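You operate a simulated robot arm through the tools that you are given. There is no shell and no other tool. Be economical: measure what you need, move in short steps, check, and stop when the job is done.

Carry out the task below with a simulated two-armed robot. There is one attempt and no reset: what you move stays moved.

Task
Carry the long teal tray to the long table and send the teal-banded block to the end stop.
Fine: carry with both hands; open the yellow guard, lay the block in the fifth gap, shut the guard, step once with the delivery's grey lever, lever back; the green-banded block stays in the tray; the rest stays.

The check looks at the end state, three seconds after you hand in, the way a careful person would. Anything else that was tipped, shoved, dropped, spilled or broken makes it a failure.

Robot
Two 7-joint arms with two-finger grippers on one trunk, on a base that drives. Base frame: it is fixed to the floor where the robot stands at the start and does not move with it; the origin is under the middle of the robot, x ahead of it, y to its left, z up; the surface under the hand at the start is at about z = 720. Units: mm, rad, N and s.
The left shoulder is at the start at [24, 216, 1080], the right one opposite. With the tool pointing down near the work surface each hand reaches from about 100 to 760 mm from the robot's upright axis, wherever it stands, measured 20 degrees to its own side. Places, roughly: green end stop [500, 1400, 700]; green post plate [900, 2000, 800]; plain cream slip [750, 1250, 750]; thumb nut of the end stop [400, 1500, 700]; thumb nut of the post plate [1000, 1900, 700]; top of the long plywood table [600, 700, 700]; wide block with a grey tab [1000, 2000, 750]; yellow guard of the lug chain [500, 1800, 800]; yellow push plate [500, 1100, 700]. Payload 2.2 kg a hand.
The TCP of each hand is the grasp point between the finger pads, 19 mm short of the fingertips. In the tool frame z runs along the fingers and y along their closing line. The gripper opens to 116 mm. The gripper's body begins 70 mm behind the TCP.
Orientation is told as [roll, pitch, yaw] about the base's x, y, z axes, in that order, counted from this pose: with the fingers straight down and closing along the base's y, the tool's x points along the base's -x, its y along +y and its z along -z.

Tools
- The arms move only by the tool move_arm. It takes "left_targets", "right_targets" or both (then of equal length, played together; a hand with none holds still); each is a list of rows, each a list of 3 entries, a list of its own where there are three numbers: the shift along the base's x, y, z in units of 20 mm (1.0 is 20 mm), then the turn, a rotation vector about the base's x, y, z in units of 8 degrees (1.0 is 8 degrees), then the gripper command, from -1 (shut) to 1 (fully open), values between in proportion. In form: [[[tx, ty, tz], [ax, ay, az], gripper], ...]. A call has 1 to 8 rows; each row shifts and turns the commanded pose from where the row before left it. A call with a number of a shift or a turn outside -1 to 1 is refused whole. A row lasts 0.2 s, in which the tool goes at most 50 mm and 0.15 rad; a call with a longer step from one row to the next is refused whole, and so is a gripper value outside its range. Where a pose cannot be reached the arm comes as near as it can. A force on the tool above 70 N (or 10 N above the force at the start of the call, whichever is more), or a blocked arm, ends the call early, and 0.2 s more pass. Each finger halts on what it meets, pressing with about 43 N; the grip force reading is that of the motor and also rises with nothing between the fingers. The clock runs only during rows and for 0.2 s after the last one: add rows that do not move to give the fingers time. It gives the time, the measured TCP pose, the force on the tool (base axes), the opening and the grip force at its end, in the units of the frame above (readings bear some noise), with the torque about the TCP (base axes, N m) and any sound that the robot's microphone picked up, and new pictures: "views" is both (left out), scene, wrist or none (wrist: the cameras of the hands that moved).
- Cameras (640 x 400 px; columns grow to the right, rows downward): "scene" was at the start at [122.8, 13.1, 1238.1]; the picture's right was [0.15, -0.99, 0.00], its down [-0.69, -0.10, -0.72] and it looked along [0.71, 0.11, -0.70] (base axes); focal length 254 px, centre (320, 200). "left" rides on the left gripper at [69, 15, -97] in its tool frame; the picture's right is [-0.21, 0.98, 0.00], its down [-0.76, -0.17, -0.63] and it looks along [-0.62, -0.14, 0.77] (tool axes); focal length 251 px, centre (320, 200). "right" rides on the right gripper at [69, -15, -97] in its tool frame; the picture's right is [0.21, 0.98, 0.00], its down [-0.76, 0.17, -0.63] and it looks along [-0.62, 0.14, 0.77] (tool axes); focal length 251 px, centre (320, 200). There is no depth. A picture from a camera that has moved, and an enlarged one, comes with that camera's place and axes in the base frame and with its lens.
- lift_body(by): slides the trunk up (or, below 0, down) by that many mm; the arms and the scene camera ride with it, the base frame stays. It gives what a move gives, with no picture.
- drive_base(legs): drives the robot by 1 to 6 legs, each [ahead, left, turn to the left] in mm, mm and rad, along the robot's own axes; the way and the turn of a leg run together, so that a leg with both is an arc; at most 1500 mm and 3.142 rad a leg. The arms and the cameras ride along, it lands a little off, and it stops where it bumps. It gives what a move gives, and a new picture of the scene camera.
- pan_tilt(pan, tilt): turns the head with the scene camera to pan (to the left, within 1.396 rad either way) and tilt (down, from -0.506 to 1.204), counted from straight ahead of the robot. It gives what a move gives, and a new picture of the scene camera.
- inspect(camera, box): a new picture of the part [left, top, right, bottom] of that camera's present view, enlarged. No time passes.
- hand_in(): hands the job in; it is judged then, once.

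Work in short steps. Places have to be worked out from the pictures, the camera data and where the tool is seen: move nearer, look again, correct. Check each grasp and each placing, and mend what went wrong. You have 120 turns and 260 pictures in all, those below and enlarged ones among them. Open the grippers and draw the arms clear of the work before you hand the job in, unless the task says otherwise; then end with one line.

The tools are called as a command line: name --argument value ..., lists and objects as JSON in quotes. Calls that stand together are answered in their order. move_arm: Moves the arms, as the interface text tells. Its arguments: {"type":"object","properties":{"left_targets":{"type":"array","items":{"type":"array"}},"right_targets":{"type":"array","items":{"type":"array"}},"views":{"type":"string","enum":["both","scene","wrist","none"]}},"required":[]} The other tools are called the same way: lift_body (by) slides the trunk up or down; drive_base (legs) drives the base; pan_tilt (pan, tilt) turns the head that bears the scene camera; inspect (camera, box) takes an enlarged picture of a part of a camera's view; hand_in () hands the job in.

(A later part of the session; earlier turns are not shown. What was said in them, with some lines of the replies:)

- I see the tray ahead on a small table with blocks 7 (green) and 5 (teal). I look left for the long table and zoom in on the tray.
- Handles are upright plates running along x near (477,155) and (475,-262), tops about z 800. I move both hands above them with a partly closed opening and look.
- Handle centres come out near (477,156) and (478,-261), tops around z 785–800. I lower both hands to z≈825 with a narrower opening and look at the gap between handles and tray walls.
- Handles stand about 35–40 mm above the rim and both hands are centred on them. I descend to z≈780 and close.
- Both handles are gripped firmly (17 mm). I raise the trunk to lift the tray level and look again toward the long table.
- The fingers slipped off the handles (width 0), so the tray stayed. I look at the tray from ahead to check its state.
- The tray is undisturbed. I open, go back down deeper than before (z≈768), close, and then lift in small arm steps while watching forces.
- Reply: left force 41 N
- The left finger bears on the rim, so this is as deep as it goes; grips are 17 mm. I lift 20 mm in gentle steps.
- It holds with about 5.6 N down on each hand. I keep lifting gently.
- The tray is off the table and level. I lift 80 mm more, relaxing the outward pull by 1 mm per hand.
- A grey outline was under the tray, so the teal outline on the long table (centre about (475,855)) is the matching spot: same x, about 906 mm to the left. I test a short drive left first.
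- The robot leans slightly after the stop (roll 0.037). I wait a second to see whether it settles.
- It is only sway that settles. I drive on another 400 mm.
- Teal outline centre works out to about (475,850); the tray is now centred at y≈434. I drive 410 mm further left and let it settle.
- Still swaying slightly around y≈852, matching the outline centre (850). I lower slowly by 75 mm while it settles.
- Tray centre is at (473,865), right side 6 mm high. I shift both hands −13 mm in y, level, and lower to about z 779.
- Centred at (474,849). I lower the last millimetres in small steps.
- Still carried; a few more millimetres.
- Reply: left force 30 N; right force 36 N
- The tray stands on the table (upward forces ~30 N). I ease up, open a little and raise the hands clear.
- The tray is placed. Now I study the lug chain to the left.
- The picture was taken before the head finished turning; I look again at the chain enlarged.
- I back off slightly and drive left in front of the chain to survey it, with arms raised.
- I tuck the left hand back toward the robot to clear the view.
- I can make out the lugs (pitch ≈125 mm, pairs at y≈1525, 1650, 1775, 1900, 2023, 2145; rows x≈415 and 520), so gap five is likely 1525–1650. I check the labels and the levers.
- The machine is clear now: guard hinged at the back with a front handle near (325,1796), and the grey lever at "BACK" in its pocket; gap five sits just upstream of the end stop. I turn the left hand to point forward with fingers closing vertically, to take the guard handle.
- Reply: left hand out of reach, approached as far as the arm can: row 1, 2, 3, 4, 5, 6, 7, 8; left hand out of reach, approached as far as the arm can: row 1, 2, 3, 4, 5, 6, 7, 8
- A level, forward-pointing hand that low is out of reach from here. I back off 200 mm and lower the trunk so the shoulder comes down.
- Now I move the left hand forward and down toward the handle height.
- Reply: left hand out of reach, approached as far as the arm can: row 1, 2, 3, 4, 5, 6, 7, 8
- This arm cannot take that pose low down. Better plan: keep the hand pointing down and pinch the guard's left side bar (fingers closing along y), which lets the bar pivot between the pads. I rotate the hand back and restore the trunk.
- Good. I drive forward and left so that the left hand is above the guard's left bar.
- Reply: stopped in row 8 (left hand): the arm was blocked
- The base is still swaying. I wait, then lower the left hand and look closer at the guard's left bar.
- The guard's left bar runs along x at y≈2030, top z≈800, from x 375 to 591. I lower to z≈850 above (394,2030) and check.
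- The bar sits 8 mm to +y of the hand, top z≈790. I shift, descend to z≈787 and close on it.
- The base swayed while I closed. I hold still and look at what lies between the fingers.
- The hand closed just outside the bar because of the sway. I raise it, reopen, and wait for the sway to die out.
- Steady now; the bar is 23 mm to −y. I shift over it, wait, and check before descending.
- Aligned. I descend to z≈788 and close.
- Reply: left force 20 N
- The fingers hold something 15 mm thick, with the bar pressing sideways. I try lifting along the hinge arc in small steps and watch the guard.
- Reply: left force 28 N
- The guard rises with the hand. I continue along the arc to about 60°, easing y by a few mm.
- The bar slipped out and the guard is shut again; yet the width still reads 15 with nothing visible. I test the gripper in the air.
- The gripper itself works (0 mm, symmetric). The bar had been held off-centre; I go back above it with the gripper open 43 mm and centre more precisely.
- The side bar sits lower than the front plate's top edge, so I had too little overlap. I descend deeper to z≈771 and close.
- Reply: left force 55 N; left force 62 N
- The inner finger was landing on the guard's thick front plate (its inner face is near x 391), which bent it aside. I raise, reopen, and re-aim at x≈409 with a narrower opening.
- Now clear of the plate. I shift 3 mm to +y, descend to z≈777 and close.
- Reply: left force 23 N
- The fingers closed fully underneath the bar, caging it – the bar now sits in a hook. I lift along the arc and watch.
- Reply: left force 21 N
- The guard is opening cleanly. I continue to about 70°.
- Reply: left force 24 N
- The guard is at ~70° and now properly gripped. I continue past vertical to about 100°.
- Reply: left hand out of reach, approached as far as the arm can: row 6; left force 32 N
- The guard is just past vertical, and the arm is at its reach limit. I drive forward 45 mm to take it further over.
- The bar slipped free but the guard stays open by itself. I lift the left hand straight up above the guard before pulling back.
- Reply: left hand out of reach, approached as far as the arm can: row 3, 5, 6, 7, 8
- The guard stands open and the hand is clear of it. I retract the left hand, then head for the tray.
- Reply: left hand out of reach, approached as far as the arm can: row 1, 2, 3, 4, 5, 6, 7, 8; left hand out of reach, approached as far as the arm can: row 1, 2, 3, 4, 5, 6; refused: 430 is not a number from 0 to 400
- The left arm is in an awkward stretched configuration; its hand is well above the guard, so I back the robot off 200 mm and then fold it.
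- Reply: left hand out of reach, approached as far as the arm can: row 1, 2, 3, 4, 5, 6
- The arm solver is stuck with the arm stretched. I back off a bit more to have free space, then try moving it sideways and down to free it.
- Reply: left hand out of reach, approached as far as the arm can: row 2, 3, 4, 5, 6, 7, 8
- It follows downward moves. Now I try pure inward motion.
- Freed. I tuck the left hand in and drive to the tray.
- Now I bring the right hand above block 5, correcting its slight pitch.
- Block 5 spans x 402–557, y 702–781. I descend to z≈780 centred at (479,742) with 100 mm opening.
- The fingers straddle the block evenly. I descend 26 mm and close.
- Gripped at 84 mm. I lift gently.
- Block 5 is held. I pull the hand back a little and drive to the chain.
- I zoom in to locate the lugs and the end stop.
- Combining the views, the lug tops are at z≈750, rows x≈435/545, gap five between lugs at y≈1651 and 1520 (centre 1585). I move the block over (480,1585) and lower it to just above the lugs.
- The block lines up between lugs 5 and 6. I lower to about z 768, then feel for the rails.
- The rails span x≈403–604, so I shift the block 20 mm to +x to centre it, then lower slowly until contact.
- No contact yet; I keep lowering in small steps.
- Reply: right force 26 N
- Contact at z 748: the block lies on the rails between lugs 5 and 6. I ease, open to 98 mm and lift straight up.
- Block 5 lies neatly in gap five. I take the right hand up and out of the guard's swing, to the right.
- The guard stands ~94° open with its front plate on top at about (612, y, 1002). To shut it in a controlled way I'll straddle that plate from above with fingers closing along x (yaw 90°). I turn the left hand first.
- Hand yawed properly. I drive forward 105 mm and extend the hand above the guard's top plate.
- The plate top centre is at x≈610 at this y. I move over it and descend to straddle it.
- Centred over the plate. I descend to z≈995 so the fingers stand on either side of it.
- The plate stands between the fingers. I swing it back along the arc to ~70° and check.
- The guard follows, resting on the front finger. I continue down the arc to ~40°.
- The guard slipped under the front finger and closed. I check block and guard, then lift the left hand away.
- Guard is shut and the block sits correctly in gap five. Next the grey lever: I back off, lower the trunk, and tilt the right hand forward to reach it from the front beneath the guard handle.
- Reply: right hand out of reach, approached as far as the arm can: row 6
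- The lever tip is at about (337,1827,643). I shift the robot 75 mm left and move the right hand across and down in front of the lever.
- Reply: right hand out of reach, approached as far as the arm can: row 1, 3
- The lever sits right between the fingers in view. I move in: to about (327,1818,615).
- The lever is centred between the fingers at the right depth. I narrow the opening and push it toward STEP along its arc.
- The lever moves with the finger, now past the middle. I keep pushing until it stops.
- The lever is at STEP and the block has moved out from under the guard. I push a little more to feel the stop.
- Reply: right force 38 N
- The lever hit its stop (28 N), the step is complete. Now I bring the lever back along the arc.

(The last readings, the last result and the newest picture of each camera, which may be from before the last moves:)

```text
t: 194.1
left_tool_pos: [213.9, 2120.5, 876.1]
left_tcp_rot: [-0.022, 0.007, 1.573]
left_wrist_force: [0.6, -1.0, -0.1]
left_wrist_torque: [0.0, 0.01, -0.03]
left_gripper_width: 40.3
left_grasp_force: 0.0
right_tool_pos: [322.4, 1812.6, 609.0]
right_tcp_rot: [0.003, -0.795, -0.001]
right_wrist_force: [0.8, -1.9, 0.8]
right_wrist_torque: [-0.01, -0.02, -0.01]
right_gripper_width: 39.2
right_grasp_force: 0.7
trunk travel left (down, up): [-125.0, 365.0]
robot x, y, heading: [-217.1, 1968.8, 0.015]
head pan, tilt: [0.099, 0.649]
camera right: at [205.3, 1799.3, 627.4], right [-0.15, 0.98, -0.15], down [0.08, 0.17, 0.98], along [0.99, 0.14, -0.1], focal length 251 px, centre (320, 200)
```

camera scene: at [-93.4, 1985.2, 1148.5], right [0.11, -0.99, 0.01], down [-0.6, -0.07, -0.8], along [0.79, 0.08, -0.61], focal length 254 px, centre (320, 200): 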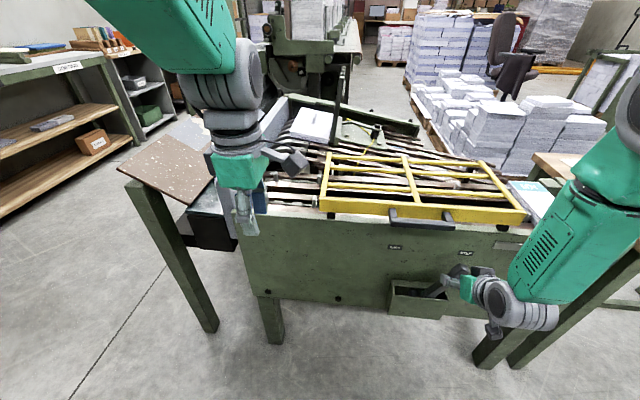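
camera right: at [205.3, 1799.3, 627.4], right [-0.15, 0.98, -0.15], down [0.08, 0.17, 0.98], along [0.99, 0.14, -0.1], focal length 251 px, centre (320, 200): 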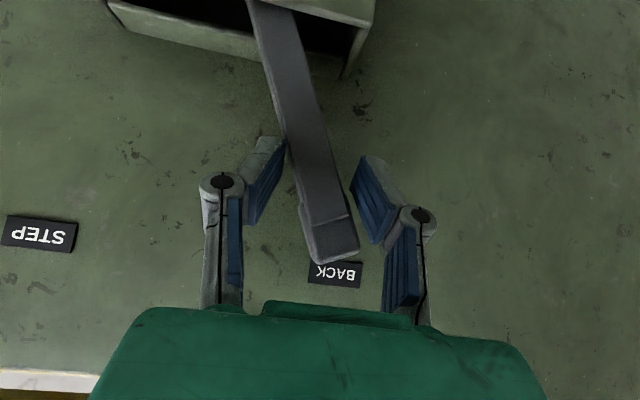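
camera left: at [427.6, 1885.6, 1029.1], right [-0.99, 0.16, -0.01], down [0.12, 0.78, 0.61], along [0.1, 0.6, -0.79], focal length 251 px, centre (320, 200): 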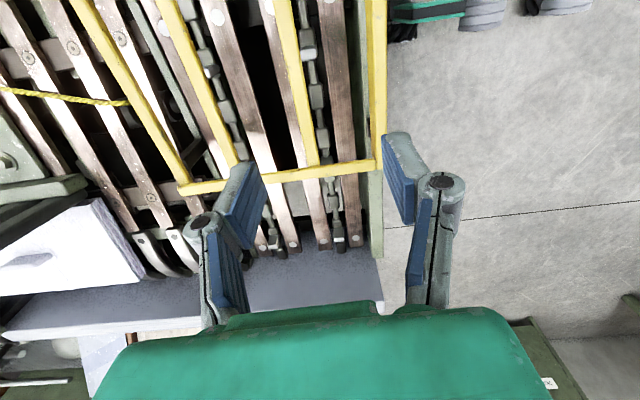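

Nearly back; I push gently until the stop is felt.

move_arm --right_targets '[[[0, 0.35, -0.12], [0, 0, 0], -0.35], [[0, 0.35, -0.12], [0, 0, 0], -0.35], [[0, 0.3, -0.1], [0, 0, 0], -0.35], [[0, 0, 0], [0, 0, 0], -0.35]]' --views "wrist"

```text
t: 195.1
left_tool_pos: [211.3, 2116.3, 876.1]
left_tcp_rot: [-0.023, 0.003, 1.571]
left_wrist_force: [-0.4, 0.3, -0.2]
left_wrist_torque: [0.03, 0.0, 0.02]
left_gripper_width: 40.5
left_grasp_force: 0.1
right_tool_pos: [322.9, 1827.5, 605.9]
right_tcp_rot: [-0.004, -0.805, -0.003]
right_wrist_force: [-1.9, -33.3, 29.0]
right_wrist_torque: [-1.6, -0.39, -0.07]
right_gripper_width: 62.4
right_grasp_force: 18.3
trunk travel left (down, up): [-125.0, 365.0]
robot x, y, heading: [-219.6, 1968.8, 0.009]
head pan, tilt: [0.099, 0.649]
camera right: at [206.7, 1813.4, 622.4], right [-0.14, 0.98, -0.16], down [0.07, 0.17, 0.98], along [0.99, 0.13, -0.09], focal length 251 px, centre (320, 200)
```

right: 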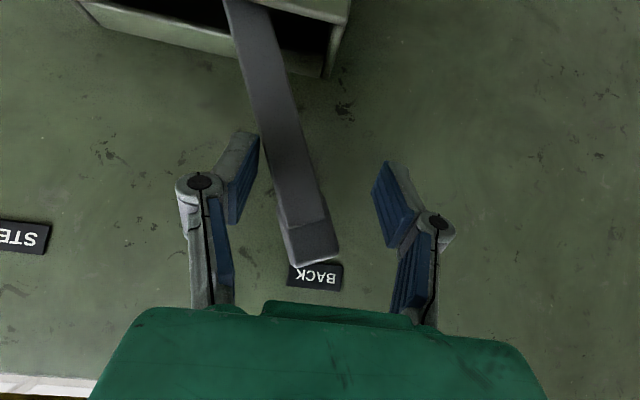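

The lever is back at its stop. I centre off it and withdraw the hand straight back.

move_arm --right_targets '[[[0, -0.5, 0.1], [0, 0, 0], 0], [[-0.3, 0, 0.1], [0, 0, 0], 0], [[-0.9, 0, 0.3], [0, 0, 0], 0], [[-0.9, 0, 0.3], [0, 0, 0], 0], [[-0.9, 0, 0.3], [0, 0, 0], 0], [[-0.9, 0, 0.3], [0, 0, 0], 0], [[-0.9, 0, 0.3], [0, 0, 0], 0], [[0, 0, 0], [0, 0, 0], 0]]' --views "wrist"

drive_base --legs '[[-200, 0, 0], [0, -400, 0]]'

lift_body --by 150

pan_tilt --pan -0.05 --tilt 0.6

```text
t: 196.9
left_tool_pos: [213.0, 2119.4, 876.2]
left_tcp_rot: [-0.024, 0.004, 1.573]
left_wrist_force: [0.8, 0.1, 0.3]
left_wrist_torque: [0.01, 0.03, 0.0]
left_gripper_width: 40.4
left_grasp_force: 0.1
right_tool_pos: [225.7, 1821.8, 637.9]
right_tcp_rot: [0.003, -0.797, -0.002]
right_wrist_force: [0.9, 0.7, 0.5]
right_wrist_torque: [-0.01, 0.0, 0.01]
right_gripper_width: 58.0
right_grasp_force: 0.1
trunk travel left (down, up): [-125.0, 365.0]
robot x, y, heading: [-218.7, 1968.4, 0.009]
head pan, tilt: [0.099, 0.649]
camera right: at [109.7, 1808.7, 655.0], right [-0.15, 0.98, -0.15], down [0.08, 0.16, 0.98], along [0.99, 0.14, -0.1], focal length 251 px, centre (320, 200)
```

right: 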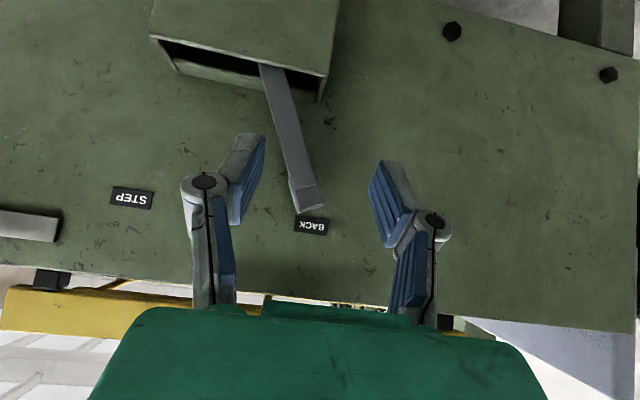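

```text
t: 200.6
left_tool_pos: [14.3, 1718.3, 876.0]
left_tcp_rot: [-0.022, 0.01, 1.571]
left_wrist_force: [-0.1, 0.6, -0.1]
left_wrist_torque: [-0.02, -0.01, 0.03]
left_gripper_width: 40.5
left_grasp_force: 0.0
right_tool_pos: [28.4, 1419.7, 638.4]
right_tcp_rot: [-0.004, -0.797, 0.001]
right_wrist_force: [0.7, 0.2, 0.3]
right_wrist_torque: [-0.07, 0.01, -0.04]
right_gripper_width: 58.2
right_grasp_force: 0.1
trunk travel left (down, up): [-125.0, 365.0]
robot x, y, heading: [-414.5, 1564.1, 0.006]
head pan, tilt: [0.099, 0.649]
camera scene: at [-289.4, 1577.5, 1147.8], right [0.11, -0.99, 0.0], down [-0.6, -0.07, -0.79], along [0.79, 0.08, -0.61], focal length 254 px, centre (320, 200)
```

scene: 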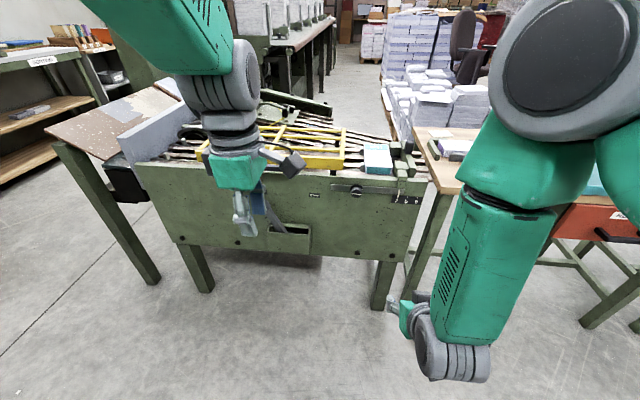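

```text
t: 202.4
left_tool_pos: [13.0, 1714.6, 1026.4]
left_tcp_rot: [-0.024, 0.008, 1.573]
left_wrist_force: [-1.0, -0.5, -0.9]
left_wrist_torque: [0.01, 0.0, 0.01]
left_gripper_width: 40.5
left_grasp_force: 0.2
right_tool_pos: [25.3, 1417.0, 787.3]
right_tcp_rot: [0.003, -0.799, -0.001]
right_wrist_force: [0.8, -0.7, 0.0]
right_wrist_torque: [-0.02, -0.01, 0.0]
right_gripper_width: 57.9
right_grasp_force: 0.1
trunk travel left (down, up): [-275.0, 215.0]
robot x, y, heading: [-415.1, 1564.2, 0.013]
head pan, tilt: [0.099, 0.649]
```

```text
t: 203.1
left_tool_pos: [11.6, 1714.4, 1027.9]
left_tcp_rot: [-0.026, 0.008, 1.574]
left_wrist_force: [0.0, 0.2, -0.3]
left_wrist_torque: [-0.02, -0.02, 0.0]
left_gripper_width: 40.5
left_grasp_force: 0.0
right_tool_pos: [25.6, 1417.2, 789.1]
right_tcp_rot: [0.002, -0.799, 0.0]
right_wrist_force: [-0.1, 0.3, -0.6]
right_wrist_torque: [0.01, -0.02, 0.0]
right_gripper_width: 58.0
right_grasp_force: 0.0
trunk travel left (down, up): [-275.0, 215.0]
robot x, y, heading: [-417.2, 1560.3, 0.008]
head pan, tilt: [-0.051, 0.6]
camera scene: at [-286.8, 1559.9, 1302.1], right [-0.04, -1.0, 0.0], down [-0.57, 0.02, -0.82], along [0.82, -0.04, -0.57], focal length 254 px, centre (320, 200)
```

scene: 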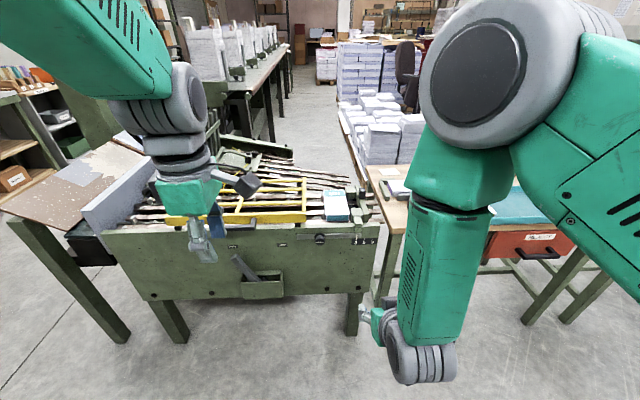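

I zoom in on the block, the end stop, the guard and the lever.

inspect --camera "scene" --box '[280, 170, 400, 245]'

inspect --camera "scene" --box '[120, 150, 400, 325]'

```text
5.33 times, centred on (340, 208) of scene
camera zoom: at [-286.8, 1559.9, 1302.1], right [-0.04, -1.0, 0.0], down [-0.57, 0.02, -0.82], along [0.82, -0.04, -0.57], focal length 1357 px, centre (213, 160)
```

zoom: 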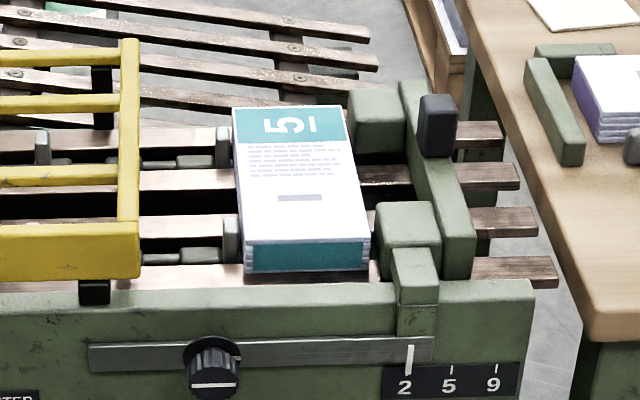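

```text
2.29 times, centred on (260, 238) of scene
camera zoom: at [-286.8, 1559.9, 1302.1], right [-0.04, -1.0, 0.0], down [-0.57, 0.02, -0.82], along [0.82, -0.04, -0.57], focal length 582 px, centre (457, 114)
```

zoom: 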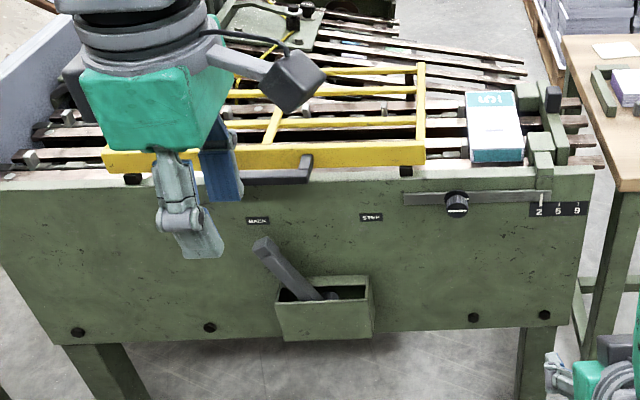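

Block 5 sits against the end stop, with the guard shut and the lever back. I open both grippers fully and take a last look at the tray.

move_arm --left_targets '[[[0, 0, 0], [0, 0, 0], 1], [[0, 0, 0], [0, 0, 0], 1], [[0, 0, 0], [0, 0, 0], 1]]' --right_targets '[[[0, 0, 0], [0, 0, 0], 1], [[0, 0, 0], [0, 0, 0], 1], [[0, 0, 0], [0, 0, 0], 1]]' --views "none"

drive_base --legs '[[0, -500, 0]]'

```text
t: 203.9
left_tool_pos: [12.2, 1713.7, 1027.2]
left_tcp_rot: [-0.024, 0.007, 1.573]
left_wrist_force: [0.8, 0.2, -0.6]
left_wrist_torque: [-0.04, -0.01, 0.05]
left_gripper_width: 116.0
left_grasp_force: 0.1
right_tool_pos: [26.2, 1417.0, 789.1]
right_tcp_rot: [0.002, -0.799, -0.003]
right_wrist_force: [0.1, -0.4, -0.6]
right_wrist_torque: [0.02, 0.0, 0.03]
right_gripper_width: 116.2
right_grasp_force: 0.1
trunk travel left (down, up): [-275.0, 215.0]
robot x, y, heading: [-418.1, 1566.6, 0.008]
head pan, tilt: [-0.051, 0.6]
```

```text
t: 206.8
left_tool_pos: [15.2, 1226.9, 1026.0]
left_tcp_rot: [-0.023, 0.016, 1.575]
left_wrist_force: [-1.1, 1.8, 0.1]
left_wrist_torque: [-0.09, 0.0, 0.0]
left_gripper_width: 115.6
left_grasp_force: 0.1
right_tool_pos: [29.9, 926.3, 790.1]
right_tcp_rot: [-0.012, -0.801, 0.008]
right_wrist_force: [-0.1, 1.5, -0.1]
right_wrist_torque: [-0.03, -0.01, -0.07]
right_gripper_width: 116.1
right_grasp_force: 0.1
trunk travel left (down, up): [-275.0, 215.0]
robot x, y, heading: [-414.8, 1062.8, 0.001]
head pan, tilt: [-0.051, 0.6]
camera scene: at [-283.8, 1074.6, 1302.1], right [-0.04, -1.0, 0.01], down [-0.57, 0.02, -0.82], along [0.82, -0.04, -0.57], focal length 254 px, centre (320, 200)
```

scene: 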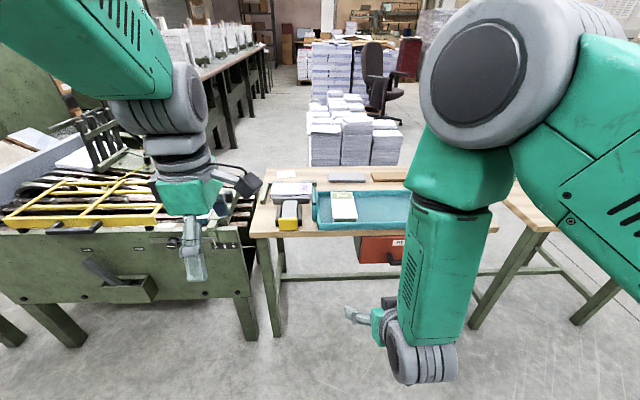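

Everything is in place: the tray with block 7 is on the long table, the arms are clear and both grippers are open. I hand in.

hand_in

```text
The job is handed in.
```

The long teal tray is on the long table with the green-banded block still in it. The teal-banded block is at the end stop, the guard is shut and the grey lever is back. The guard slipped from the fingers and dropped shut partway through closing, but the block stayed in its gap.
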